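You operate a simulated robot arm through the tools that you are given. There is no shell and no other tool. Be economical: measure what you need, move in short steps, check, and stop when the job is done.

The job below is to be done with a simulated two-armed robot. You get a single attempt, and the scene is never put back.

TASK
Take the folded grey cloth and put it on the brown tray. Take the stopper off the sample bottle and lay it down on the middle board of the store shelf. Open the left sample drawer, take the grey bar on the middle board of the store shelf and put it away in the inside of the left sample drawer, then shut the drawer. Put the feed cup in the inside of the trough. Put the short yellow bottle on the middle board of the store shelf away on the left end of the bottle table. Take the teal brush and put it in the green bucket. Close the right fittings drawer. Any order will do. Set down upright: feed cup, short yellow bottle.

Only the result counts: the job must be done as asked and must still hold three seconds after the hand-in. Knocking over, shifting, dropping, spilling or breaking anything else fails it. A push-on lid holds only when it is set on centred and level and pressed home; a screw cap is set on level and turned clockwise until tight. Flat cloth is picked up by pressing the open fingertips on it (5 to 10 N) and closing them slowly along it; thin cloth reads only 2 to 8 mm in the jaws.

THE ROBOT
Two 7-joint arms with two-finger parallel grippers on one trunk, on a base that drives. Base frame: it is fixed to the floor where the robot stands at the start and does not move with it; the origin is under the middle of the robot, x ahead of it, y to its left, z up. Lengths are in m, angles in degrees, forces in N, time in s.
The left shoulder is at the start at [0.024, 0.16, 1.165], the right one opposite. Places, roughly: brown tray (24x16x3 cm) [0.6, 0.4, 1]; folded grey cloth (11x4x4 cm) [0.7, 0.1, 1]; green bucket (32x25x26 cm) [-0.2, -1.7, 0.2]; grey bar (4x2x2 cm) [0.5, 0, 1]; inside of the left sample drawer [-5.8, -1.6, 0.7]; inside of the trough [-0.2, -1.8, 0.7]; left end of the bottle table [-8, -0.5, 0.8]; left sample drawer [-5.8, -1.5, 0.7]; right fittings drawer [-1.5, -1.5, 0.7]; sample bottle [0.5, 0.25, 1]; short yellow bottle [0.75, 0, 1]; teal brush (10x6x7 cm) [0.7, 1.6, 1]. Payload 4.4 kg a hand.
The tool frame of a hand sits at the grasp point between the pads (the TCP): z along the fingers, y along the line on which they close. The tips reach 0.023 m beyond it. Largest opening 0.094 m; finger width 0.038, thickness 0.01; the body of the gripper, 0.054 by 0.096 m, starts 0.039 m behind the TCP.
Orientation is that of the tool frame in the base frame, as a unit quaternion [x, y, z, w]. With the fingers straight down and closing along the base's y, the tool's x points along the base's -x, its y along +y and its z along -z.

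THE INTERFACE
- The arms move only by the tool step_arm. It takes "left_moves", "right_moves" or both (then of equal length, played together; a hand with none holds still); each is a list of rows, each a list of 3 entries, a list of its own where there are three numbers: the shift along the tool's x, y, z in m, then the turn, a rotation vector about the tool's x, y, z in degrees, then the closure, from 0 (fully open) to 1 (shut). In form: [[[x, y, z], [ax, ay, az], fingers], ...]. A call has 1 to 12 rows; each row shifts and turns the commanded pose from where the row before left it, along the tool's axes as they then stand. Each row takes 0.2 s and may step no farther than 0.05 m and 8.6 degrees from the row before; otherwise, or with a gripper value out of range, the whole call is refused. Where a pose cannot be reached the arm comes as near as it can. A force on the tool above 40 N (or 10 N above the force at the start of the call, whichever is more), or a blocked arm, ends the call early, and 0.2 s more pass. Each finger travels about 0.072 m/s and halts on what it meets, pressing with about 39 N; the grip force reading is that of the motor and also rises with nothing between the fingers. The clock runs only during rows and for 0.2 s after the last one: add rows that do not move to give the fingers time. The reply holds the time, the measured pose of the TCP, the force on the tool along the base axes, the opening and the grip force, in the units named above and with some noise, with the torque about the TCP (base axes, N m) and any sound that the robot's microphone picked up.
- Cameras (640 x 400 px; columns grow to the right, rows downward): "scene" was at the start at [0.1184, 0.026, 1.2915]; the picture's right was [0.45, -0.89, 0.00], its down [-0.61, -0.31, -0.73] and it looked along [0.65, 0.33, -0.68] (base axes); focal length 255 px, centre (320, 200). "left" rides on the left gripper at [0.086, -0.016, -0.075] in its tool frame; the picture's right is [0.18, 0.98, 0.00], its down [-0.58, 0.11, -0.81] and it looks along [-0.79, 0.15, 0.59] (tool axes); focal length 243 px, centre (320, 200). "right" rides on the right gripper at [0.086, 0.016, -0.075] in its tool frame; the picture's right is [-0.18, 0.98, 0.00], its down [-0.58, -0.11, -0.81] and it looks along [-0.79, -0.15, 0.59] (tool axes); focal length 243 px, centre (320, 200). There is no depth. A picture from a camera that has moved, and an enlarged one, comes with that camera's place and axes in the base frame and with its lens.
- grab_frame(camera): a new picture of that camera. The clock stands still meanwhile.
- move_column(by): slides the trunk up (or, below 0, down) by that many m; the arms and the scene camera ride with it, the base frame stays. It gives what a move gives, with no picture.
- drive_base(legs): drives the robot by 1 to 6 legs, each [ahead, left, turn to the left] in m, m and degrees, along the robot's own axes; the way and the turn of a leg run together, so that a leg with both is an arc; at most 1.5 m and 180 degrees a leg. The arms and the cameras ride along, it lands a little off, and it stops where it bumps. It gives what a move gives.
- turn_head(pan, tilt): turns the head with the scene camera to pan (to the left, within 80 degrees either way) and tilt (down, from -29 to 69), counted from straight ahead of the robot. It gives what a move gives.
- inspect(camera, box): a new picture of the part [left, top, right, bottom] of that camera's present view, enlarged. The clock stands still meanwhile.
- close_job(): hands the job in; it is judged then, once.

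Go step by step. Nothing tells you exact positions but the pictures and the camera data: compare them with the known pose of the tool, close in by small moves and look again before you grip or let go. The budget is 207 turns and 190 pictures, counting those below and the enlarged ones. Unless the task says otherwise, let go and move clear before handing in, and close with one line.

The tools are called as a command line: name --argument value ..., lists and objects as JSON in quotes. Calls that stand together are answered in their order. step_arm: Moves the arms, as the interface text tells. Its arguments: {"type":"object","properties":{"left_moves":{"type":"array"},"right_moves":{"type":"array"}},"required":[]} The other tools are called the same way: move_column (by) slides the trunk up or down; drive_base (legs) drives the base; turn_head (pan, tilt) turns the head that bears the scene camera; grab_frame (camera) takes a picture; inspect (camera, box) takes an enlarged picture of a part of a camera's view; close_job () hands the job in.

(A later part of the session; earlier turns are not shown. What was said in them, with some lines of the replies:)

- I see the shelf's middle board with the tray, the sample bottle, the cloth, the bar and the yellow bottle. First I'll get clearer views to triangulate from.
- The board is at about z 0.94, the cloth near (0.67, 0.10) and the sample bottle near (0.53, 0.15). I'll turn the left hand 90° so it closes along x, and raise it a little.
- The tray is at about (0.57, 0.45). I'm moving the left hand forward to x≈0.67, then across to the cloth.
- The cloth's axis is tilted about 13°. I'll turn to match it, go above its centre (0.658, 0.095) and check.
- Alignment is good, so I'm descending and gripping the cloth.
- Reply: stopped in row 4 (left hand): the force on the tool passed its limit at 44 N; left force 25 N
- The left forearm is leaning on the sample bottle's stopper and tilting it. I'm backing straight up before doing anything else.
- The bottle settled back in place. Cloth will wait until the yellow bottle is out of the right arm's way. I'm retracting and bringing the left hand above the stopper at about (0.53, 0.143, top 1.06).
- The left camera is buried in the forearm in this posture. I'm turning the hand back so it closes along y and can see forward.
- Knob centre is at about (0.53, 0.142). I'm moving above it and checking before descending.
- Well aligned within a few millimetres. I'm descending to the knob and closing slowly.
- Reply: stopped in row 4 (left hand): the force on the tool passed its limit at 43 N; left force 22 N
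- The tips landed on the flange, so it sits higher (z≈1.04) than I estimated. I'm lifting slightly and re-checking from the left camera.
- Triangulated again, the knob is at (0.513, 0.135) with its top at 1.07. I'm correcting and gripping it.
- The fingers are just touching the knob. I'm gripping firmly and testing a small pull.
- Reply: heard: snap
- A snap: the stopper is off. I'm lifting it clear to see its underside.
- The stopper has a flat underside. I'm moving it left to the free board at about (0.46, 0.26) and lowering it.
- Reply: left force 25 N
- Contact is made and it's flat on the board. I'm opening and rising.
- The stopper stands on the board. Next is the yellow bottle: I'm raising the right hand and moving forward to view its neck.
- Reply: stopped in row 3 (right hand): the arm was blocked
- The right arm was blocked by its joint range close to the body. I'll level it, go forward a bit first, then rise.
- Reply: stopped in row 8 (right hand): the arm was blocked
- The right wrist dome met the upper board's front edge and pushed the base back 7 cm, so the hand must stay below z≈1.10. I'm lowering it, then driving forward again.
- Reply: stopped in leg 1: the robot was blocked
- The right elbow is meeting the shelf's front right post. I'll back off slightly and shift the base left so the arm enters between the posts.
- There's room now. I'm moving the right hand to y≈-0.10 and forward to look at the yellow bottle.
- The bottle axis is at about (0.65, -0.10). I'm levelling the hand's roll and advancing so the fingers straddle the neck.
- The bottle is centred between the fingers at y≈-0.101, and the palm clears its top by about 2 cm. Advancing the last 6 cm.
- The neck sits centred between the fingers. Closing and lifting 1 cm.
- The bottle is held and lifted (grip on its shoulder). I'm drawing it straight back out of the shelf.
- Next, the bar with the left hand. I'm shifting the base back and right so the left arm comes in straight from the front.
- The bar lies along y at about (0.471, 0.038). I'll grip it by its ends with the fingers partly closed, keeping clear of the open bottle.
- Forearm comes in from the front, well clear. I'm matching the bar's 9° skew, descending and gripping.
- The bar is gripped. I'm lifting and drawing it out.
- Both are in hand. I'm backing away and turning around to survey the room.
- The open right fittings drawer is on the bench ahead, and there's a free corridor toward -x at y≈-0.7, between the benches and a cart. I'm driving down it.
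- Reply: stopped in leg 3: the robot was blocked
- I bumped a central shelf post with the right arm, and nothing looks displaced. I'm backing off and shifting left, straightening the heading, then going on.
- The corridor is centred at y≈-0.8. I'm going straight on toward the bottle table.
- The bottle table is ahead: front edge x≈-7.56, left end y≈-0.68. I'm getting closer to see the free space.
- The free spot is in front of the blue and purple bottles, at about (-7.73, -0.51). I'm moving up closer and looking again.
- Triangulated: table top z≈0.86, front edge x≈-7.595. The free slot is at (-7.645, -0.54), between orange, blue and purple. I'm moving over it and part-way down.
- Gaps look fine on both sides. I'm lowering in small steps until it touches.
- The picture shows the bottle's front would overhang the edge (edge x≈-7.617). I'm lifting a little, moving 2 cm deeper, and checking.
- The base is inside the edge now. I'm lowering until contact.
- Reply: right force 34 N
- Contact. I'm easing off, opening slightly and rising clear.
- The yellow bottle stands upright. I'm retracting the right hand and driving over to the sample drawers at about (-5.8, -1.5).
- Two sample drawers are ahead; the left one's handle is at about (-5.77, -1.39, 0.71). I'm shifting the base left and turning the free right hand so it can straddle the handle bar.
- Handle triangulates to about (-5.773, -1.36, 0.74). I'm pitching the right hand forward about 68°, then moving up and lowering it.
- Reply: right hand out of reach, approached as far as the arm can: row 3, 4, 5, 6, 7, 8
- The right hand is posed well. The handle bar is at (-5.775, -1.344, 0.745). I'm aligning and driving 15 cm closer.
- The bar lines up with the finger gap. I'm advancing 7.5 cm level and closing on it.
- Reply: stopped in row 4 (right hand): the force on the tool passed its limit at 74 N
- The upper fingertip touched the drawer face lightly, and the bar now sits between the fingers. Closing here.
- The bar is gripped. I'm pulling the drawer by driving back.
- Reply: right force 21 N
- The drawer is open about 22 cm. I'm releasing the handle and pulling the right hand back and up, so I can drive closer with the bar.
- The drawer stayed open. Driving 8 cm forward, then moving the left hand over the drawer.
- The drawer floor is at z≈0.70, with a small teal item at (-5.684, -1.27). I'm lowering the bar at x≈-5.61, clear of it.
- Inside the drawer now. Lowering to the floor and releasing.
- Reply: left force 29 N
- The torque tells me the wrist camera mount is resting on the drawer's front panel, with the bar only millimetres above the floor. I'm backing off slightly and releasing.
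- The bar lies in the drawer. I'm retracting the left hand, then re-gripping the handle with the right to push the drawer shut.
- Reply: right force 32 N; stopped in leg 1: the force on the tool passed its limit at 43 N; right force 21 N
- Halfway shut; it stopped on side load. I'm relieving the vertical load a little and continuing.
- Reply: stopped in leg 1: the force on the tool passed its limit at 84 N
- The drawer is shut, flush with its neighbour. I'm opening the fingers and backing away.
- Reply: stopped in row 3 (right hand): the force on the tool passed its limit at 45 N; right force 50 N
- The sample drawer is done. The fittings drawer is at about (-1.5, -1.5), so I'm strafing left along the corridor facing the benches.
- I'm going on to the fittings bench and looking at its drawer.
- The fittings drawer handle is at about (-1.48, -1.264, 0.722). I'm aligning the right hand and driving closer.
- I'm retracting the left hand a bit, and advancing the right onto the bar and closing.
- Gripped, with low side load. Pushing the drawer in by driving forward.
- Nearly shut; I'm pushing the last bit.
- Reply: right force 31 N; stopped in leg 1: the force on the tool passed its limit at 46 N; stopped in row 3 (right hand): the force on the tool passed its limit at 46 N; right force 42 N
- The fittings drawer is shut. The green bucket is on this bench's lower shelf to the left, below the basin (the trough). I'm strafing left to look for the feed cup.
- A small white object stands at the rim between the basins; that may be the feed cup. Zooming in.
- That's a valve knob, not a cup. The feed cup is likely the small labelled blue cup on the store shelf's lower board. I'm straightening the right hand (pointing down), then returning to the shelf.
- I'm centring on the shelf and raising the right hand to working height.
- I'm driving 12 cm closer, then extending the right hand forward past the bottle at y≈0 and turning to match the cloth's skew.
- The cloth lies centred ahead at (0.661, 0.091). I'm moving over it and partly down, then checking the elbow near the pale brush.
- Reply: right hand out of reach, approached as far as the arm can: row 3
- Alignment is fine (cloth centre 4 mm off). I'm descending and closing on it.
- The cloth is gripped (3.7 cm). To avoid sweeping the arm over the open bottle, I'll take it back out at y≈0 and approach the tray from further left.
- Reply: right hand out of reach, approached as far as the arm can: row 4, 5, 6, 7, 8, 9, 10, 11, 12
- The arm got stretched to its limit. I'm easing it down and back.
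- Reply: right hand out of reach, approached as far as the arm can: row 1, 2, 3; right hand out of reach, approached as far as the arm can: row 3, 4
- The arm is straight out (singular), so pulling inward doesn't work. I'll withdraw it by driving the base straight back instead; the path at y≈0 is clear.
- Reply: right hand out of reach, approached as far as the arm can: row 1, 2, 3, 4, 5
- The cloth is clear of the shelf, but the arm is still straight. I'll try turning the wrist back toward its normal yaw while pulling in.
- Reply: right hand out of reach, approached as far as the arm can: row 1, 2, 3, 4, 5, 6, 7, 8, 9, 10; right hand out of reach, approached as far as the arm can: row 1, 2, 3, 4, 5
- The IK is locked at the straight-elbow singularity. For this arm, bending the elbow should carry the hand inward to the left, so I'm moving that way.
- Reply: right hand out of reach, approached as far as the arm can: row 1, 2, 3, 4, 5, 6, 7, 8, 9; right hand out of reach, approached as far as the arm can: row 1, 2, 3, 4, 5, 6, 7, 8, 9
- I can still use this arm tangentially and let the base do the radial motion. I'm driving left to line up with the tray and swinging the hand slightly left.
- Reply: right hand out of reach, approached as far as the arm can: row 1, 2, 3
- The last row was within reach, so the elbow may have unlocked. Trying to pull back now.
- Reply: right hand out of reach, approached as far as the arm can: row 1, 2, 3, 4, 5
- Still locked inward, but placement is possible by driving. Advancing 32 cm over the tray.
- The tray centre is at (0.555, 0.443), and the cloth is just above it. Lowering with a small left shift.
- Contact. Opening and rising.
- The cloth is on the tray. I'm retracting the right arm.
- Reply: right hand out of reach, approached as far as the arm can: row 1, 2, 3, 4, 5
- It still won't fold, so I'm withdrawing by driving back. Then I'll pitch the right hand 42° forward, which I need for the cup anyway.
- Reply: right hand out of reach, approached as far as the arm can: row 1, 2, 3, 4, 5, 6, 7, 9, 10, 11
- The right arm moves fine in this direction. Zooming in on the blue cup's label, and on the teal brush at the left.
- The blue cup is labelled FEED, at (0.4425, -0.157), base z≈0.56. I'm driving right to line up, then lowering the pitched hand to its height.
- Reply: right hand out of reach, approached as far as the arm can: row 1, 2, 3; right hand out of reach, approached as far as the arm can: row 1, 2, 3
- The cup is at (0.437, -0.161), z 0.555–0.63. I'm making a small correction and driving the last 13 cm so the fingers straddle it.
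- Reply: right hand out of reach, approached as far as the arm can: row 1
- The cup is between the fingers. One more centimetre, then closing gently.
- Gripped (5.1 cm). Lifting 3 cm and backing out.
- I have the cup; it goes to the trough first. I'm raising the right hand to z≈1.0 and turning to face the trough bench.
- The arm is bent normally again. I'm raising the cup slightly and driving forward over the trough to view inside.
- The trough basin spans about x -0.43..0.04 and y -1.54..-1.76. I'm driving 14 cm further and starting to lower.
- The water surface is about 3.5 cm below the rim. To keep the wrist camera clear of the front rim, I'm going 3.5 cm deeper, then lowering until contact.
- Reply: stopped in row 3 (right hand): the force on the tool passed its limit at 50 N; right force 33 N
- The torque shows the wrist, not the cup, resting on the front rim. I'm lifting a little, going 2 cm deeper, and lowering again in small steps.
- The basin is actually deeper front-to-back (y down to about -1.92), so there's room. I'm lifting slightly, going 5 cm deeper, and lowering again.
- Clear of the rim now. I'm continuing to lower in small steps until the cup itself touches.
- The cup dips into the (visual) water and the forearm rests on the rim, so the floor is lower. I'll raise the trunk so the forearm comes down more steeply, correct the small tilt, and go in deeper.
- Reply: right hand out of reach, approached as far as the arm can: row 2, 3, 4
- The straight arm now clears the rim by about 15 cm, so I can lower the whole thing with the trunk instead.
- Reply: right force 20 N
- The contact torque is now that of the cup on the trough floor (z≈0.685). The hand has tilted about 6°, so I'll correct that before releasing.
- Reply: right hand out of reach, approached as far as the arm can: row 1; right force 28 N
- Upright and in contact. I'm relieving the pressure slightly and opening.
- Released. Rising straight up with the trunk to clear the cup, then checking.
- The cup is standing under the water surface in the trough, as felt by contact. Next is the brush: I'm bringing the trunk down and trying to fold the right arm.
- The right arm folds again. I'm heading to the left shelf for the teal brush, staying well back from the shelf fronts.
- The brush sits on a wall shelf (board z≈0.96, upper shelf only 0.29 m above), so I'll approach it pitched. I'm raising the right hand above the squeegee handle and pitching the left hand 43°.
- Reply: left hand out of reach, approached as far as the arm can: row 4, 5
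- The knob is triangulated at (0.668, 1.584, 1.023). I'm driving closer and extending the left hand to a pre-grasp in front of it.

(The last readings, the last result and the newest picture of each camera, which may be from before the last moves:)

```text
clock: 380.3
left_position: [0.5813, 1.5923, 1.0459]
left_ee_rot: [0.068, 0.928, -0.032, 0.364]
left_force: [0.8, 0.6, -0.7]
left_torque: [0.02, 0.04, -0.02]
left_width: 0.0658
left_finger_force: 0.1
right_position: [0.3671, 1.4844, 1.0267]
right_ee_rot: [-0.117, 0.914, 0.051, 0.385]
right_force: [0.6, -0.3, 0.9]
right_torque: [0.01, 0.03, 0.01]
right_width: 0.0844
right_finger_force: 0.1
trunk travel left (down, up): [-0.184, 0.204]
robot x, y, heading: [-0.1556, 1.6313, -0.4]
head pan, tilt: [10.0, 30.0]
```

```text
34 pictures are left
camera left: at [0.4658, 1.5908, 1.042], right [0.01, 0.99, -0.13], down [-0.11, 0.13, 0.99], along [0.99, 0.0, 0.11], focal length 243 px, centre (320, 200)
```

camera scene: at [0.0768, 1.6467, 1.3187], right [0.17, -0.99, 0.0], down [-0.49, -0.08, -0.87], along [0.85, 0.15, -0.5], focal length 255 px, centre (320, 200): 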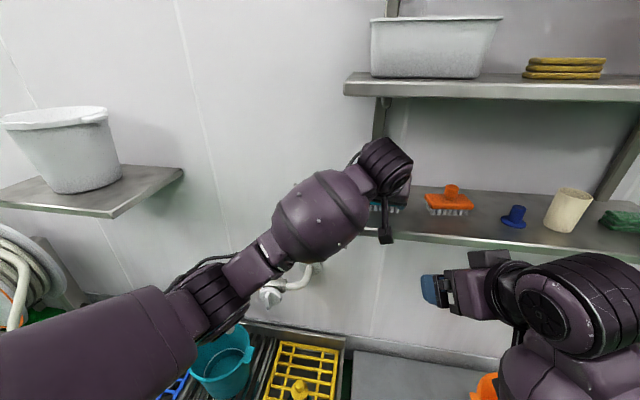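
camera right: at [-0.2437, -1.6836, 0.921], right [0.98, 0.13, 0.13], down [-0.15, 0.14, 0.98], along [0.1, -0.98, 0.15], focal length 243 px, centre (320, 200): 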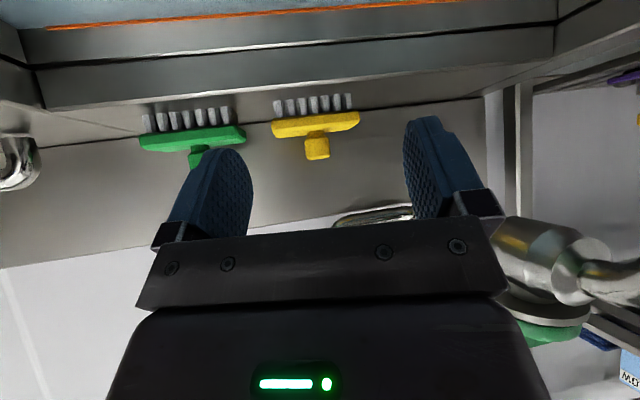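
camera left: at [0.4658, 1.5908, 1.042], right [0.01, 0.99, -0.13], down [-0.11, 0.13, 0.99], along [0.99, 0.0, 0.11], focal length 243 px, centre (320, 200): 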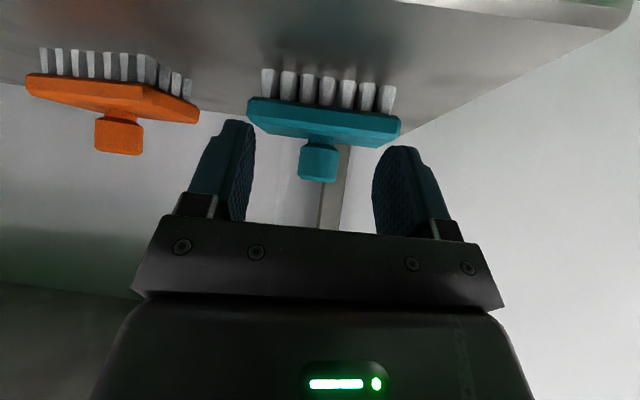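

Clear view: the knob spans z 1.017–1.049, centred at y≈1.586. I'm advancing level 8 cm and closing on the knob.

step_arm --left_moves '[[[-0.0207, 0.0025, 0.0187], [0, 0, 0], 0.3], [[-0.0207, 0.0025, 0.0187], [0, 0, 0], 0.3], [[-0.0207, 0.0025, 0.0187], [0, 0, 0], 0.3], [[0, 0, 0], [0, 0, 0], 0.45], [[0, 0, 0], [0, 0, 0], 0.55], [[0, 0, 0], [0, 0, 0], 0.65], [[0, 0, 0], [0, 0, 0], 0.8], [[0, 0, 0], [0, 0, 0], 0.85], [[0, 0, 0], [0, 0, 0], 0.85]]'

grab_frame --camera "left"

```text
clock: 382.3
left_position: [0.666, 1.5852, 1.0475]
left_ee_rot: [0.068, 0.928, -0.031, 0.364]
left_force: [1.3, -0.5, -0.6]
left_torque: [0.08, -0.02, 0.01]
left_width: 0.0284
left_finger_force: 38.7
right_position: [0.3666, 1.4844, 1.0273]
right_ee_rot: [-0.117, 0.914, 0.051, 0.386]
right_force: [-0.6, -0.1, 0.4]
right_torque: [0.04, 0.0, 0.01]
right_width: 0.0845
right_finger_force: 0.1
trunk travel left (down, up): [-0.184, 0.204]
robot x, y, heading: [-0.1557, 1.626, -0.3]
head pan, tilt: [10.0, 30.0]
```

```text
33 pictures are left
camera left: at [0.5508, 1.5856, 1.0432], right [0.01, 0.99, -0.13], down [-0.1, 0.14, 0.99], along [0.99, 0.0, 0.11], focal length 243 px, centre (320, 200)
```

left: 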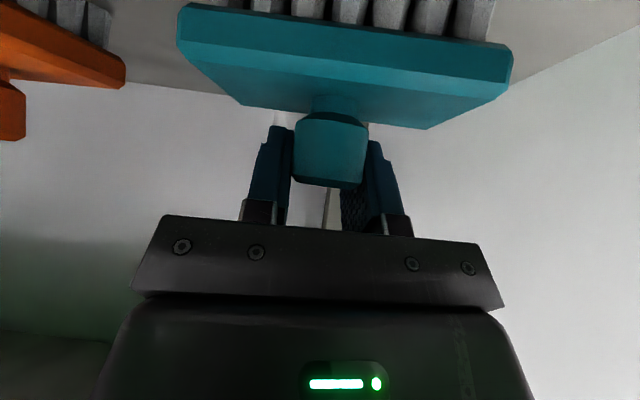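

The knob is gripped. Lifting 3 cm and backing out.

step_arm --left_moves '[[[-0.008, 0, -0.009], [0, 0, 0], 0.9], [[-0.012, 0, -0.013], [0, 0, 0], 0.9], [[0, 0, 0], [0, 0, 0], 0.9]]'

drive_base --legs '[[-0.45, 0, 0]]'

grab_frame --camera "scene"

```text
clock: 383.1
left_position: [0.6653, 1.5865, 1.0766]
left_ee_rot: [0.069, 0.928, -0.032, 0.364]
left_force: [0.1, -0.7, -0.7]
left_torque: [0.02, -0.03, -0.02]
left_width: 0.0284
left_finger_force: 38.7
right_position: [0.3669, 1.4844, 1.0259]
right_ee_rot: [-0.117, 0.914, 0.051, 0.385]
right_force: [-0.5, -0.6, 0.3]
right_torque: [0.05, 0.04, 0.0]
right_width: 0.0846
right_finger_force: 0.0
trunk travel left (down, up): [-0.184, 0.204]
robot x, y, heading: [-0.159, 1.6281, -0.3]
head pan, tilt: [10.0, 30.0]
```

```text
clock: 385.8
left_position: [0.2179, 1.5914, 1.0765]
left_ee_rot: [0.064, 0.928, -0.031, 0.365]
left_force: [-0.6, -0.1, -0.9]
left_torque: [0.01, -0.01, 0.02]
left_width: 0.0283
left_finger_force: 39.2
right_position: [-0.0795, 1.4881, 1.0268]
right_ee_rot: [-0.121, 0.913, 0.052, 0.385]
right_force: [-0.8, 0.3, 0.4]
right_torque: [0.01, -0.03, 0.0]
right_width: 0.0847
right_finger_force: 0.0
trunk travel left (down, up): [-0.184, 0.204]
robot x, y, heading: [-0.6054, 1.6302, -0.1]
head pan, tilt: [10.0, 30.0]
```

```text
32 pictures are left
camera scene: at [-0.3706, 1.6486, 1.3187], right [0.17, -0.98, 0.0], down [-0.49, -0.09, -0.87], along [0.85, 0.15, -0.5], focal length 255 px, centre (320, 200)
```

scene: 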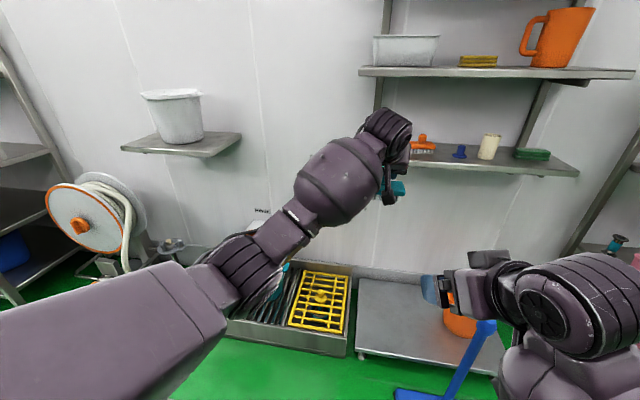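

The brush is held. I'm drawing the left hand in and driving to the bucket below the trough.

step_arm --left_moves '[[[0.028, -0.0057, -0.026], [0, 0, 0], 0.9], [[0.028, -0.0057, -0.026], [0, 0, 0], 0.9], [[0.028, -0.0057, -0.026], [0, 0, 0], 0.9], [[0.028, -0.0057, -0.026], [0, 0, 0], 0.9], [[0.028, -0.0057, -0.026], [0, 0, 0], 0.9], [[0.028, -0.0057, -0.026], [0, 0, 0], 0.9], [[0, 0, 0], [0, 0, 0], 0.9]]'

drive_base --legs '[[0, -1.1, 0], [0, -1.0, 0], [0, 0, -90]]'

turn_head --pan 20 --tilt 45

grab_frame --camera "scene"

```text
clock: 387.4
left_position: [-0.004, 1.6086, 1.0779]
left_ee_rot: [0.054, 0.928, -0.014, 0.368]
left_force: [0.9, -0.4, -0.3]
left_torque: [0.0, 0.0, 0.02]
left_width: 0.0285
left_finger_force: 39.0
right_position: [-0.0797, 1.4886, 1.0272]
right_ee_rot: [-0.119, 0.914, 0.052, 0.385]
right_force: [0.1, -0.8, -0.1]
right_torque: [0.02, 0.0, 0.01]
right_width: 0.0849
right_finger_force: 0.1
trunk travel left (down, up): [-0.184, 0.204]
robot x, y, heading: [-0.6036, 1.6326, 0.2]
head pan, tilt: [10.0, 30.0]
```

```text
clock: 409.7
left_position: [-0.5735, -1.0415, 1.0755]
left_ee_rot: [0.687, 0.627, -0.266, 0.254]
left_force: [0.5, -0.3, 0.1]
left_torque: [-0.04, -0.01, -0.01]
left_width: 0.028
left_finger_force: 39.5
right_position: [-0.6954, -0.9688, 1.0262]
right_ee_rot: [0.552, 0.738, -0.231, 0.313]
right_force: [0.0, -0.1, -0.4]
right_torque: [0.01, 0.03, -0.01]
right_width: 0.0846
right_finger_force: 0.0
trunk travel left (down, up): [-0.184, 0.204]
robot x, y, heading: [-0.5662, -0.4399, -88.3]
head pan, tilt: [10.0, 30.0]
```

```text
clock: 410.4
left_position: [-0.5708, -1.0435, 1.0744]
left_ee_rot: [0.685, 0.628, -0.264, 0.257]
left_force: [-0.4, 0.1, -1.0]
left_torque: [0.0, -0.01, 0.0]
left_width: 0.028
left_finger_force: 39.2
right_position: [-0.6959, -0.9698, 1.0278]
right_ee_rot: [0.552, 0.738, -0.231, 0.312]
right_force: [0.4, -0.1, 1.1]
right_torque: [-0.02, 0.01, 0.02]
right_width: 0.0847
right_finger_force: 0.1
trunk travel left (down, up): [-0.184, 0.204]
robot x, y, heading: [-0.5653, -0.4421, -88.5]
head pan, tilt: [20.0, 45.0]
```

```text
31 pictures are left
camera scene: at [-0.5327, -0.6614, 1.296], right [-0.93, -0.37, 0.0], down [-0.26, 0.66, -0.71], along [0.26, -0.66, -0.71], focal length 255 px, centre (320, 200)
```

scene: 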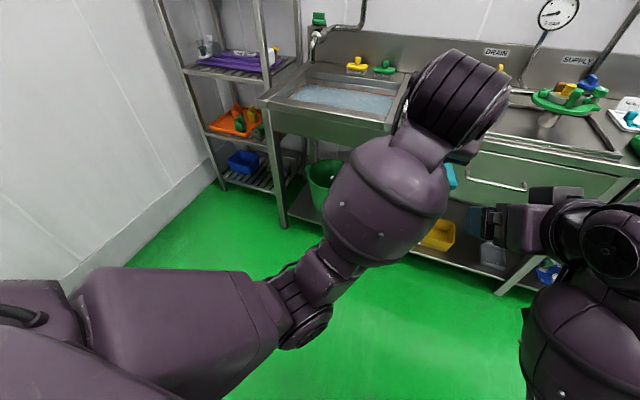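

drive_base --legs '[[0, 0.36, -1.5]]'

move_column --by -0.17

step_arm --left_moves '[[[0.02, 0, 0.022], [0, -8.4, 0], 0.9], [[0.025, 0, 0.018], [0, -8.4, 0], 0.9], [[0.03, 0, 0.014], [0, -8.4, 0], 0.9], [[0.034, 0, 0.01], [0, -8.4, 0], 0.9], [[0.038, 0, 0.008], [0, 0, 0], 0.9], [[0.038, 0, 0.008], [0, 0, 0], 0.9], [[0.038, 0, 0.008], [0, 0, 0], 0.9], [[0.038, 0, 0.008], [0, 0, 0], 0.9], [[0, 0, 0], [0, 0, 0], 0.9]]'

turn_head --pan 0 --tilt 45

grab_frame --camera "scene"

grab_frame --camera "left"

```text
clock: 414.2
left_position: [-0.2242, -1.0374, 1.0751]
left_ee_rot: [0.694, 0.619, -0.268, 0.253]
left_force: [0.8, 0.3, -1.2]
left_torque: [-0.01, -0.01, -0.01]
left_width: 0.0277
left_finger_force: 39.0
right_position: [-0.3462, -0.9612, 1.0266]
right_ee_rot: [0.56, 0.731, -0.236, 0.31]
right_force: [-0.3, 0.1, -0.1]
right_torque: [-0.02, -0.02, -0.02]
right_width: 0.0847
right_finger_force: 0.0
trunk travel left (down, up): [-0.184, 0.204]
robot x, y, heading: [-0.2046, -0.4387, -89.7]
head pan, tilt: [20.0, 45.0]
```

```text
clock: 415.2
left_position: [-0.1703, -1.0669, 0.9666]
left_ee_rot: [0.683, 0.629, -0.205, 0.31]
left_force: [-0.8, -0.3, -0.6]
left_torque: [0.03, 0.02, 0.01]
left_width: 0.0279
left_finger_force: 39.1
right_position: [-0.3464, -0.9727, 0.8648]
right_ee_rot: [0.59, 0.753, -0.154, 0.247]
right_force: [0.6, 0.8, 1.1]
right_torque: [0.02, 0.0, -0.01]
right_width: 0.0845
right_finger_force: 0.1
trunk travel left (down, up): [-0.112, 0.277]
robot x, y, heading: [-0.2041, -0.4344, -89.9]
head pan, tilt: [20.0, 45.0]
stopped: the arm was blocked; the commanded pose is now the measured one
```

```text
clock: 417.4
left_position: [-0.0917, -1.0536, 0.6763]
left_ee_rot: [0.616, 0.48, -0.372, 0.502]
left_force: [-0.2, -0.1, -1.3]
left_torque: [-0.01, 0.04, 0.0]
left_width: 0.0278
left_finger_force: 38.9
right_position: [-0.3464, -0.9718, 0.8685]
right_ee_rot: [0.591, 0.752, -0.156, 0.247]
right_force: [-0.1, -0.2, 0.0]
right_torque: [0.0, -0.02, -0.03]
right_width: 0.0851
right_finger_force: 0.0
trunk travel left (down, up): [-0.112, 0.277]
robot x, y, heading: [-0.2049, -0.4371, -89.9]
head pan, tilt: [20.0, 45.0]
stopped in row 9 (left hand): the arm was blocked; the commanded pose is now the measured one
```

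```text
clock: 418.2
left_position: [-0.0915, -1.0543, 0.674]
left_ee_rot: [0.616, 0.479, -0.373, 0.502]
left_force: [0.6, -0.5, -0.6]
left_torque: [0.03, 0.01, -0.04]
left_width: 0.0281
left_finger_force: 39.1
right_position: [-0.3472, -0.9725, 0.8676]
right_ee_rot: [0.591, 0.752, -0.155, 0.247]
right_force: [0.5, 0.1, 0.6]
right_torque: [0.0, 0.01, -0.01]
right_width: 0.0847
right_finger_force: 0.1
trunk travel left (down, up): [-0.112, 0.277]
robot x, y, heading: [-0.2036, -0.4362, -89.9]
head pan, tilt: [0.0, 45.0]
```

```text
30 pictures are left
camera scene: at [-0.2038, -0.7353, 1.2101], right [-1.0, 0.0, 0.0], down [0.0, 0.71, -0.71], along [0.0, -0.71, -0.71], focal length 255 px, centre (320, 200)
```

scene: 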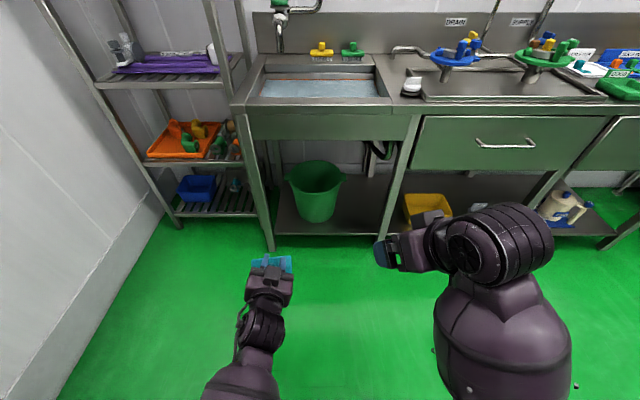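

```text
29 pictures are left
camera left: at [-0.0859, -0.9636, 0.6072], right [1.0, 0.0, 0.08], down [-0.07, 0.66, 0.75], along [-0.05, -0.76, 0.65], focal length 243 px, centre (320, 200)
```

left: 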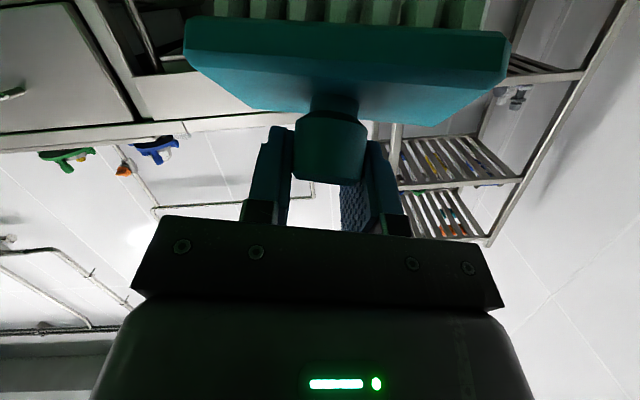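

The brush is still held and points forward under the bench line. The bucket is centred at about (-0.196, -1.67), rim z≈0.44, with the bench underside at about 0.67. I'm raising the right arm clear and lowering the left hand to z≈0.555.

step_arm --left_moves '[[[0.0245, -0.0072, 0.022], [0, 0, 0], 0.9], [[0.0245, -0.0072, 0.022], [0, 0, 0], 0.9], [[0.0245, -0.0072, 0.022], [0, 0, 0], 0.9], [[0.0245, -0.0072, 0.022], [0, 0, 0], 0.9], [[0, 0, 0], [0, 0, 0], 0.9], [[0, 0, 0], [0, 0, 0], 0.9]]' --right_moves '[[[-0.022, 0, -0.033], [0, 0, 0], 0.1], [[-0.022, 0, -0.033], [0, 0, 0], 0.1], [[-0.022, 0, -0.033], [0, 0, 0], 0.1], [[-0.022, 0, -0.033], [0, 0, 0], 0.1], [[-0.022, 0, -0.033], [0, 0, 0], 0.1], [[0, 0, 0], [0, 0, 0], 0.1]]'

drive_base --legs '[[0.2, -0.1, 0]]'

grab_frame --camera "scene"

```text
clock: 419.0
left_position: [-0.0136, -1.0954, 0.5727]
left_ee_rot: [0.653, 0.429, -0.32, 0.537]
left_force: [-0.1, 1.0, -0.5]
left_torque: [0.01, 0.05, 0.04]
left_width: 0.0279
left_finger_force: 39.2
right_position: [-0.3475, -0.9964, 0.9649]
right_ee_rot: [0.59, 0.753, -0.155, 0.246]
right_force: [0.1, 0.7, 0.2]
right_torque: [0.0, 0.01, -0.01]
right_width: 0.0846
right_finger_force: 0.1
right hand out of reach, approached as far as the arm can: row 1, 2, 3
trunk travel left (down, up): [-0.112, 0.277]
robot x, y, heading: [-0.2055, -0.4383, -89.6]
head pan, tilt: [0.0, 45.0]
stopped in row 4 (left hand): the arm was blocked; the commanded pose is now the measured one
```

```text
clock: 420.7
left_position: [-0.112, -1.2921, 0.5738]
left_ee_rot: [0.651, 0.431, -0.32, 0.537]
left_force: [-0.3, -0.6, -0.9]
left_torque: [0.03, 0.02, 0.02]
left_width: 0.0281
left_finger_force: 39.1
right_position: [-0.4468, -1.1942, 0.9644]
right_ee_rot: [0.589, 0.754, -0.154, 0.248]
right_force: [0.6, 0.2, -0.4]
right_torque: [0.04, -0.04, 0.02]
right_width: 0.0845
right_finger_force: 0.0
trunk travel left (down, up): [-0.112, 0.277]
robot x, y, heading: [-0.3063, -0.6355, -89.5]
head pan, tilt: [0.0, 45.0]
```

```text
28 pictures are left
camera scene: at [-0.3034, -0.9323, 1.2099], right [-1.0, -0.01, 0.0], down [0.0, 0.71, -0.71], along [0.0, -0.71, -0.71], focal length 255 px, centre (320, 200)
```

scene: 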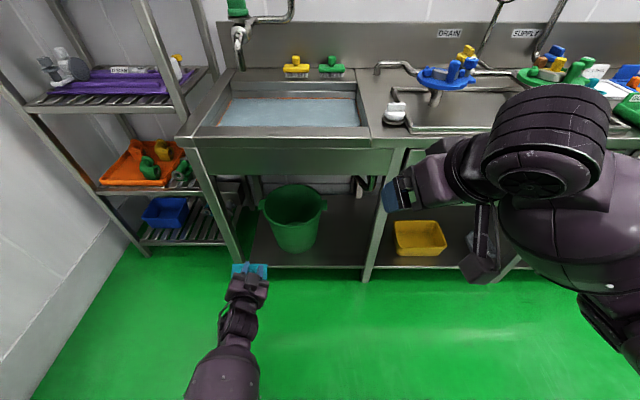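

The left hand is at a good height (0.574). I'm pulling the right arm up and back, aligning on the bucket, and moving in.

step_arm --right_moves '[[[0.008, 0, -0.04], [0, 0, 0], 0.1], [[0.008, 0, -0.04], [0, 0, 0], 0.1], [[0.008, 0, -0.04], [0, 0, 0], 0.1], [[0.008, 0, -0.04], [0, 0, 0], 0.1], [[0, 0, 0], [0, 0, 0], 0.1]]'

drive_base --legs '[[0.0, -0.085, 0], [0.2, 0, 0]]'

grab_frame --camera "scene"

grab_frame --camera "left"

```text
clock: 421.9
left_position: [-0.112, -1.2921, 0.5733]
left_ee_rot: [0.652, 0.43, -0.32, 0.536]
left_force: [-0.5, 0.5, -0.1]
left_torque: [0.01, 0.02, -0.01]
left_width: 0.0277
left_finger_force: 38.9
right_position: [-0.4561, -1.1714, 1.0923]
right_ee_rot: [0.59, 0.754, -0.154, 0.246]
right_force: [-0.2, 0.5, -0.2]
right_torque: [0.01, 0.0, 0.0]
right_width: 0.0845
right_finger_force: 0.1
right hand out of reach, approached as far as the arm can: row 1, 2, 3, 4
trunk travel left (down, up): [-0.112, 0.277]
robot x, y, heading: [-0.3038, -0.6303, -89.8]
head pan, tilt: [0.0, 45.0]
```

```text
clock: 424.5
left_position: [-0.1969, -1.4852, 0.5726]
left_ee_rot: [0.652, 0.43, -0.32, 0.536]
left_force: [0.2, -0.5, -0.4]
left_torque: [0.02, 0.01, 0.02]
left_width: 0.0279
left_finger_force: 39.4
right_position: [-0.5409, -1.3672, 1.0924]
right_ee_rot: [0.59, 0.754, -0.154, 0.246]
right_force: [0.7, -0.2, -0.5]
right_torque: [0.03, 0.03, 0.03]
right_width: 0.0846
right_finger_force: 0.0
trunk travel left (down, up): [-0.112, 0.277]
robot x, y, heading: [-0.3895, -0.8273, -89.6]
head pan, tilt: [0.0, 45.0]
```

```text
27 pictures are left
camera scene: at [-0.3885, -1.1271, 1.2099], right [-1.0, -0.01, 0.0], down [0.0, 0.71, -0.71], along [0.0, -0.71, -0.71], focal length 255 px, centre (320, 200)
```

scene: 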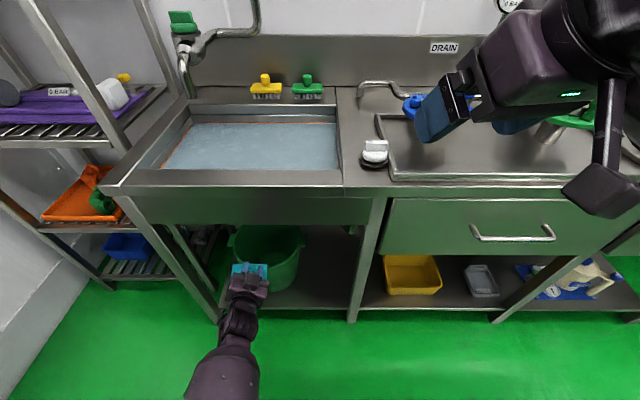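

```text
26 pictures are left
camera left: at [-0.1786, -1.3956, 0.5064], right [0.97, -0.01, 0.26], down [-0.18, 0.65, 0.73], along [-0.18, -0.76, 0.63], focal length 243 px, centre (320, 200)
```

left: 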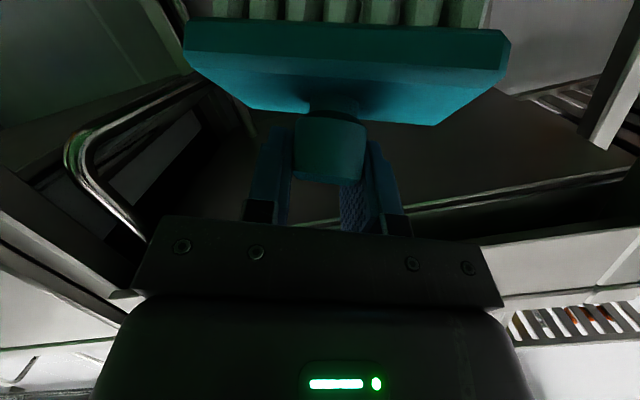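

Aligned with the bucket at x≈-0.197. Driving in under the bench.

drive_base --legs '[[0.09, 0, 0], [0.075, 0, 0]]'

grab_frame --camera "scene"

grab_frame --camera "left"

```text
clock: 426.2
left_position: [-0.1952, -1.6535, 0.5731]
left_ee_rot: [0.652, 0.43, -0.32, 0.536]
left_force: [0.1, -0.3, -1.1]
left_torque: [-0.02, 0.03, -0.02]
left_width: 0.0279
left_finger_force: 39.0
right_position: [-0.5394, -1.5354, 1.0916]
right_ee_rot: [0.589, 0.754, -0.154, 0.246]
right_force: [-0.4, -0.6, 0.4]
right_torque: [0.03, -0.02, -0.01]
right_width: 0.0845
right_finger_force: 0.0
trunk travel left (down, up): [-0.112, 0.277]
robot x, y, heading: [-0.3915, -0.9959, -89.7]
head pan, tilt: [0.0, 45.0]
```

```text
25 pictures are left
camera scene: at [-0.3868, -1.2947, 1.2098], right [-1.0, -0.01, 0.0], down [-0.01, 0.71, -0.71], along [0.01, -0.71, -0.71], focal length 255 px, centre (320, 200)
```

scene: 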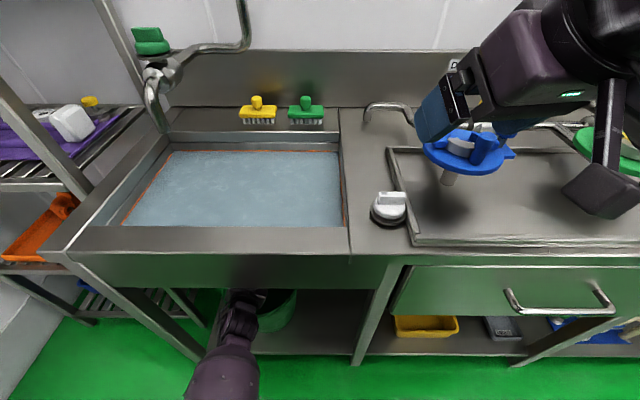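

```text
24 pictures are left
camera left: at [-0.1763, -1.5628, 0.5064], right [0.97, -0.01, 0.26], down [-0.19, 0.65, 0.73], along [-0.18, -0.76, 0.63], focal length 243 px, centre (320, 200)
```

left: 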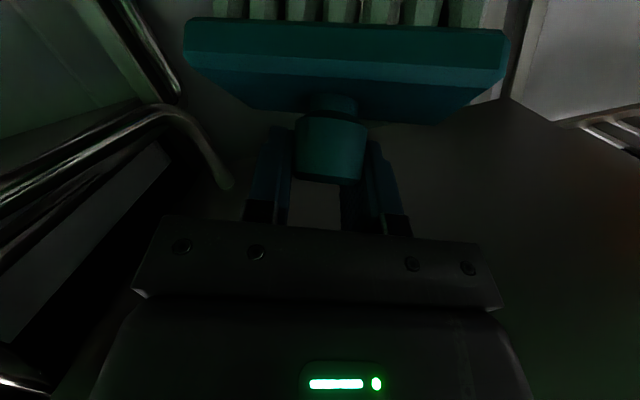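

The brush is over the bucket opening. I'm lowering 5 cm with the trunk, then releasing.

move_column --by -0.05

step_arm --left_moves '[[[0, 0, 0], [0, 0, 0], 0.6], [[0, 0, 0], [0, 0, 0], 0.4], [[0, 0, 0], [0, 0, 0], 0.2], [[0, 0, 0], [0, 0, 0], 0.1], [[0, 0, 0], [0, 0, 0], 0.1], [[0, 0, 0], [0, 0, 0], 0.1]]'

grab_frame --camera "left"

```text
clock: 427.2
left_position: [-0.195, -1.6646, 0.5936]
left_ee_rot: [0.622, 0.412, -0.338, 0.574]
left_force: [0.0, 0.0, -1.4]
left_torque: [0.03, -0.02, 0.05]
left_width: 0.0281
left_finger_force: 38.6
right_position: [-0.5457, -1.5391, 1.015]
right_ee_rot: [0.602, 0.761, -0.111, 0.216]
right_force: [0.7, 0.2, 0.7]
right_torque: [-0.01, 0.0, 0.01]
right_width: 0.0846
right_finger_force: 0.1
trunk travel left (down, up): [-0.062, 0.327]
robot x, y, heading: [-0.3864, -0.9983, -89.3]
head pan, tilt: [0.0, 45.0]
```

```text
clock: 428.8
left_position: [-0.1943, -1.6634, 0.6017]
left_ee_rot: [0.614, 0.41, -0.341, 0.582]
left_force: [1.5, 0.0, -1.1]
left_torque: [0.04, 0.03, 0.04]
left_width: 0.0844
left_finger_force: 0.0
right_position: [-0.5454, -1.5405, 1.0092]
right_ee_rot: [0.604, 0.761, -0.107, 0.213]
right_force: [0.1, 0.1, 0.8]
right_torque: [0.01, 0.01, 0.02]
right_width: 0.0848
right_finger_force: 0.0
trunk travel left (down, up): [-0.062, 0.327]
robot x, y, heading: [-0.3892, -0.9922, -89.7]
head pan, tilt: [0.0, 45.0]
stopped in row 6 (left hand): the arm was blocked; the commanded pose is now the measured one
```

```text
23 pictures are left
camera left: at [-0.1753, -1.5822, 0.525], right [0.96, 0.03, 0.26], down [-0.2, 0.74, 0.64], along [-0.18, -0.67, 0.72], focal length 243 px, centre (320, 200)
```

left: 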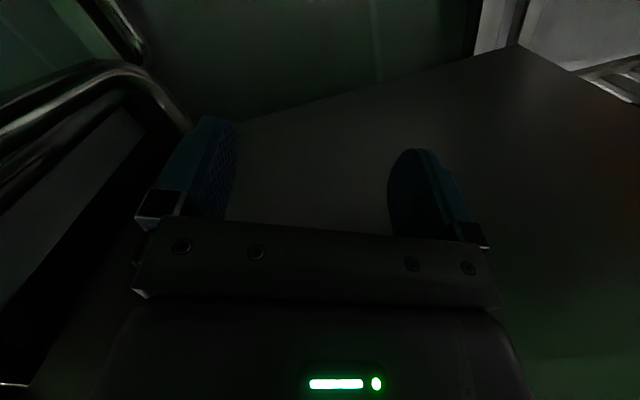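

Released. I'm restoring the trunk height and backing out to check the bucket.

move_column --by 0.03

drive_base --legs '[[-0.4, 0, 0]]'

grab_frame --camera "scene"

```text
clock: 429.5
left_position: [-0.1918, -1.6621, 0.5662]
left_ee_rot: [0.643, 0.425, -0.324, 0.549]
left_force: [-0.4, 1.0, 0.4]
left_torque: [-0.01, -0.03, 0.0]
left_width: 0.0846
left_finger_force: 0.1
right_position: [-0.5395, -1.5672, 0.9984]
right_ee_rot: [0.609, 0.765, -0.083, 0.191]
right_force: [0.5, -0.5, 0.8]
right_torque: [-0.01, 0.0, 0.0]
right_width: 0.0848
right_finger_force: 0.0
trunk travel left (down, up): [-0.092, 0.297]
robot x, y, heading: [-0.3882, -0.9957, -89.6]
head pan, tilt: [0.0, 45.0]
```

```text
clock: 432.0
left_position: [-0.1979, -1.2616, 0.5734]
left_ee_rot: [0.639, 0.424, -0.328, 0.552]
left_force: [0.2, -0.5, 0.0]
left_torque: [0.02, 0.01, -0.01]
left_width: 0.0843
left_finger_force: 0.0
right_position: [-0.5428, -1.1633, 1.005]
right_ee_rot: [0.609, 0.765, -0.088, 0.193]
right_force: [-0.3, -0.2, 0.7]
right_torque: [-0.01, 0.04, 0.01]
right_width: 0.0848
right_finger_force: 0.1
trunk travel left (down, up): [-0.092, 0.297]
robot x, y, heading: [-0.388, -0.594, -89.7]
head pan, tilt: [0.0, 45.0]
```

```text
22 pictures are left
camera scene: at [-0.3898, -0.9131, 1.185], right [-1.0, -0.01, 0.0], down [0.0, 0.71, -0.71], along [0.0, -0.71, -0.71], focal length 255 px, centre (320, 200)
```

scene: 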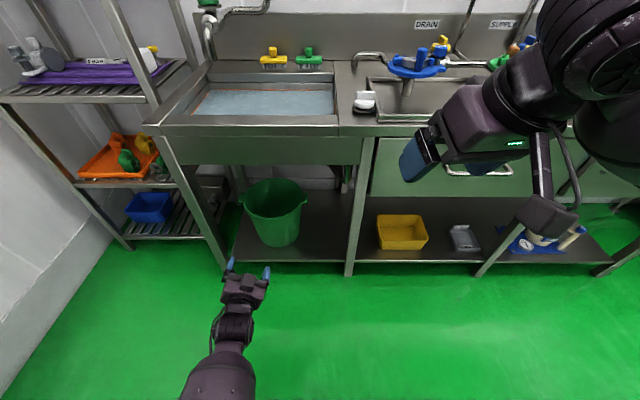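

inspect --camera "scene" --box '[220, 150, 360, 270]'

```text
3.33 times, centred on (290, 210) of scene
camera zoom: at [-0.3898, -0.9131, 1.185], right [-1.0, -0.01, 0.0], down [0.0, 0.71, -0.71], along [0.0, -0.71, -0.71], focal length 850 px, centre (420, 167)
```

zoom: 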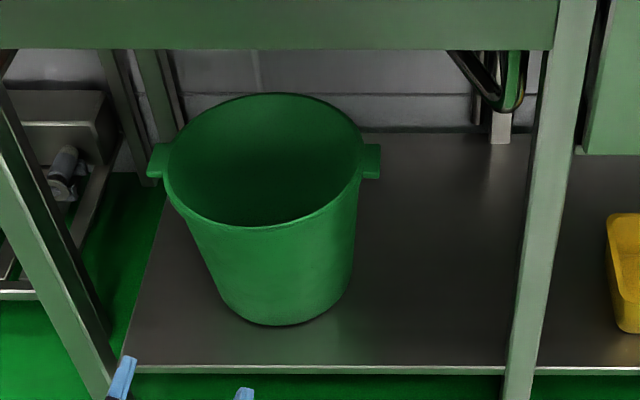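

The bucket is in place with nothing on the shelf around it. To verify the brush is inside, I'll raise the left arm out of the way and look from closer.

step_arm --left_moves '[[[-0.04, 0, -0.02], [0, 0, 0], 0.1], [[-0.045, 0, -0.01], [0, 0, 0], 0.1], [[-0.045, 0, -0.01], [0, 0, 0], 0.1], [[-0.045, 0, -0.01], [0, 0, 0], 0.1], [[-0.045, 0, -0.01], [0, 0, 0], 0.1], [[-0.045, 0, -0.01], [0, 0, 0], 0.1], [[-0.045, 0, -0.01], [0, 0, 0], 0.1], [[-0.045, 0.02, -0.01], [0, 0, 0], 0.1], [[-0.045, 0.02, -0.01], [0, 0, 0], 0.1], [[-0.045, 0.02, -0.01], [0, 0, 0], 0.1], [[0, 0, 0], [0, 0, 0], 0.1]]'

drive_base --legs '[[0.25, 0, 0]]'

turn_head --pan 15 --tilt 60

grab_frame --camera "scene"

```text
refused: row 8 steps farther than a row can; nothing moved
```

```text
clock: 433.8
left_position: [-0.1937, -1.5124, 0.5731]
left_ee_rot: [0.639, 0.424, -0.327, 0.551]
left_force: [0.9, -0.2, 0.2]
left_torque: [0.0, 0.02, 0.03]
left_width: 0.0844
left_finger_force: 0.0
right_position: [-0.5402, -1.4157, 1.0032]
right_ee_rot: [0.609, 0.764, -0.088, 0.193]
right_force: [-0.2, -0.4, 0.3]
right_torque: [0.0, 0.0, -0.02]
right_width: 0.0847
right_finger_force: 0.1
trunk travel left (down, up): [-0.092, 0.297]
robot x, y, heading: [-0.3911, -0.8464, -89.7]
head pan, tilt: [0.0, 45.0]
```

```text
clock: 434.6
left_position: [-0.1941, -1.5137, 0.5734]
left_ee_rot: [0.639, 0.425, -0.327, 0.552]
left_force: [-0.6, -0.3, -1.3]
left_torque: [-0.02, -0.01, -0.01]
left_width: 0.0847
left_finger_force: 0.0
right_position: [-0.5389, -1.4156, 1.005]
right_ee_rot: [0.609, 0.764, -0.088, 0.193]
right_force: [0.1, 0.1, -0.3]
right_torque: [0.01, 0.01, 0.02]
right_width: 0.0846
right_finger_force: 0.0
trunk travel left (down, up): [-0.092, 0.297]
robot x, y, heading: [-0.3898, -0.845, -89.7]
head pan, tilt: [15.0, 60.0]
```

```text
20 pictures are left
camera scene: at [-0.3708, -1.1484, 1.1654], right [-0.96, -0.26, 0.0], down [-0.23, 0.83, -0.5], along [0.13, -0.48, -0.87], focal length 255 px, centre (320, 200)
```

scene: 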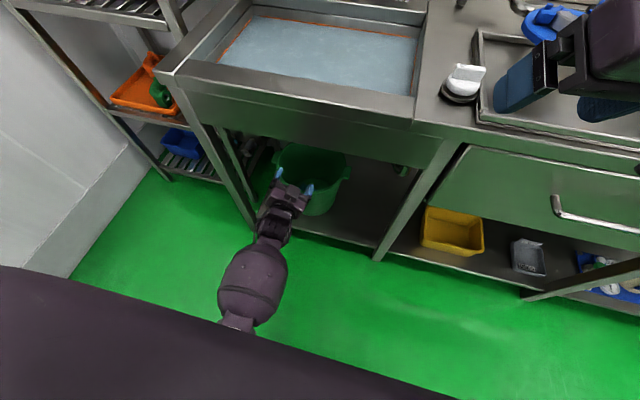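

inspect --camera "scene" --box '[255, 125, 365, 220]'

```text
4.21 times, centred on (310, 172) of scene
camera zoom: at [-0.3708, -1.1484, 1.1654], right [-0.96, -0.26, 0.0], down [-0.23, 0.83, -0.5], along [0.13, -0.48, -0.87], focal length 1074 px, centre (362, 316)
```

zoom: 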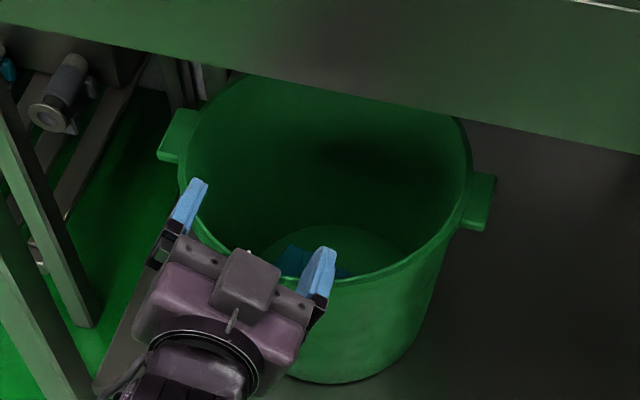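

The teal brush lies in the bucket. I'm backing clear and handing in.

drive_base --legs '[[-0.45, 0, 0]]'

turn_head --pan 0 --tilt 40

grab_frame --camera "scene"

```text
clock: 437.4
left_position: [-0.1968, -1.056, 0.5731]
left_ee_rot: [0.638, 0.425, -0.326, 0.553]
left_force: [-0.2, -0.1, -0.5]
left_torque: [0.04, -0.02, 0.01]
left_width: 0.0847
left_finger_force: 0.0
right_position: [-0.5427, -0.9605, 1.0047]
right_ee_rot: [0.607, 0.766, -0.088, 0.192]
right_force: [-1.0, -0.1, 0.5]
right_torque: [0.01, -0.01, -0.03]
right_width: 0.0848
right_finger_force: 0.0
trunk travel left (down, up): [-0.092, 0.297]
robot x, y, heading: [-0.3931, -0.3884, -89.6]
head pan, tilt: [15.0, 60.0]
```

```text
clock: 438.2
left_position: [-0.197, -1.0549, 0.574]
left_ee_rot: [0.639, 0.425, -0.326, 0.552]
left_force: [0.6, -0.6, -0.1]
left_torque: [0.03, -0.03, 0.0]
left_width: 0.0847
left_finger_force: 0.0
right_position: [-0.5413, -0.9603, 1.0053]
right_ee_rot: [0.608, 0.765, -0.087, 0.193]
right_force: [-0.3, 1.2, 0.2]
right_torque: [0.0, 0.0, 0.0]
right_width: 0.0847
right_finger_force: 0.0
trunk travel left (down, up): [-0.092, 0.297]
robot x, y, heading: [-0.3965, -0.3917, -89.5]
head pan, tilt: [0.0, 40.0]
```

```text
18 pictures are left
camera scene: at [-0.3906, -0.7127, 1.1921], right [-1.0, -0.01, 0.0], down [-0.01, 0.64, -0.77], along [0.01, -0.77, -0.64], focal length 255 px, centre (320, 200)
```

scene: 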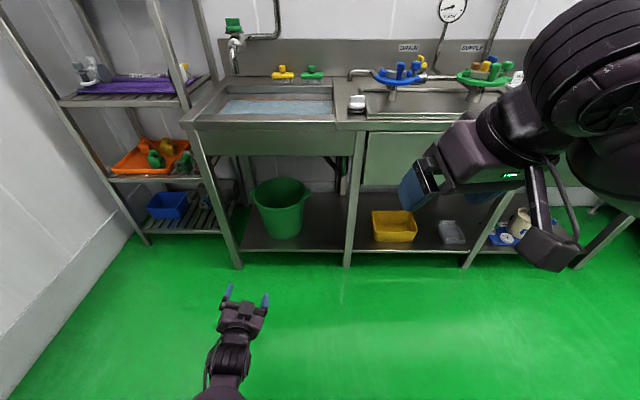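

Everything here looks undisturbed, and both hands are empty and clear. Handing in.

close_job

```text
The job is handed in.
```

I did all seven parts of the job and handed it in. One thing I couldn't confirm by eye is the feed cup: it's on the trough floor under opaque water. I set it down upright and felt it touch the floor, but couldn't see it after letting go.
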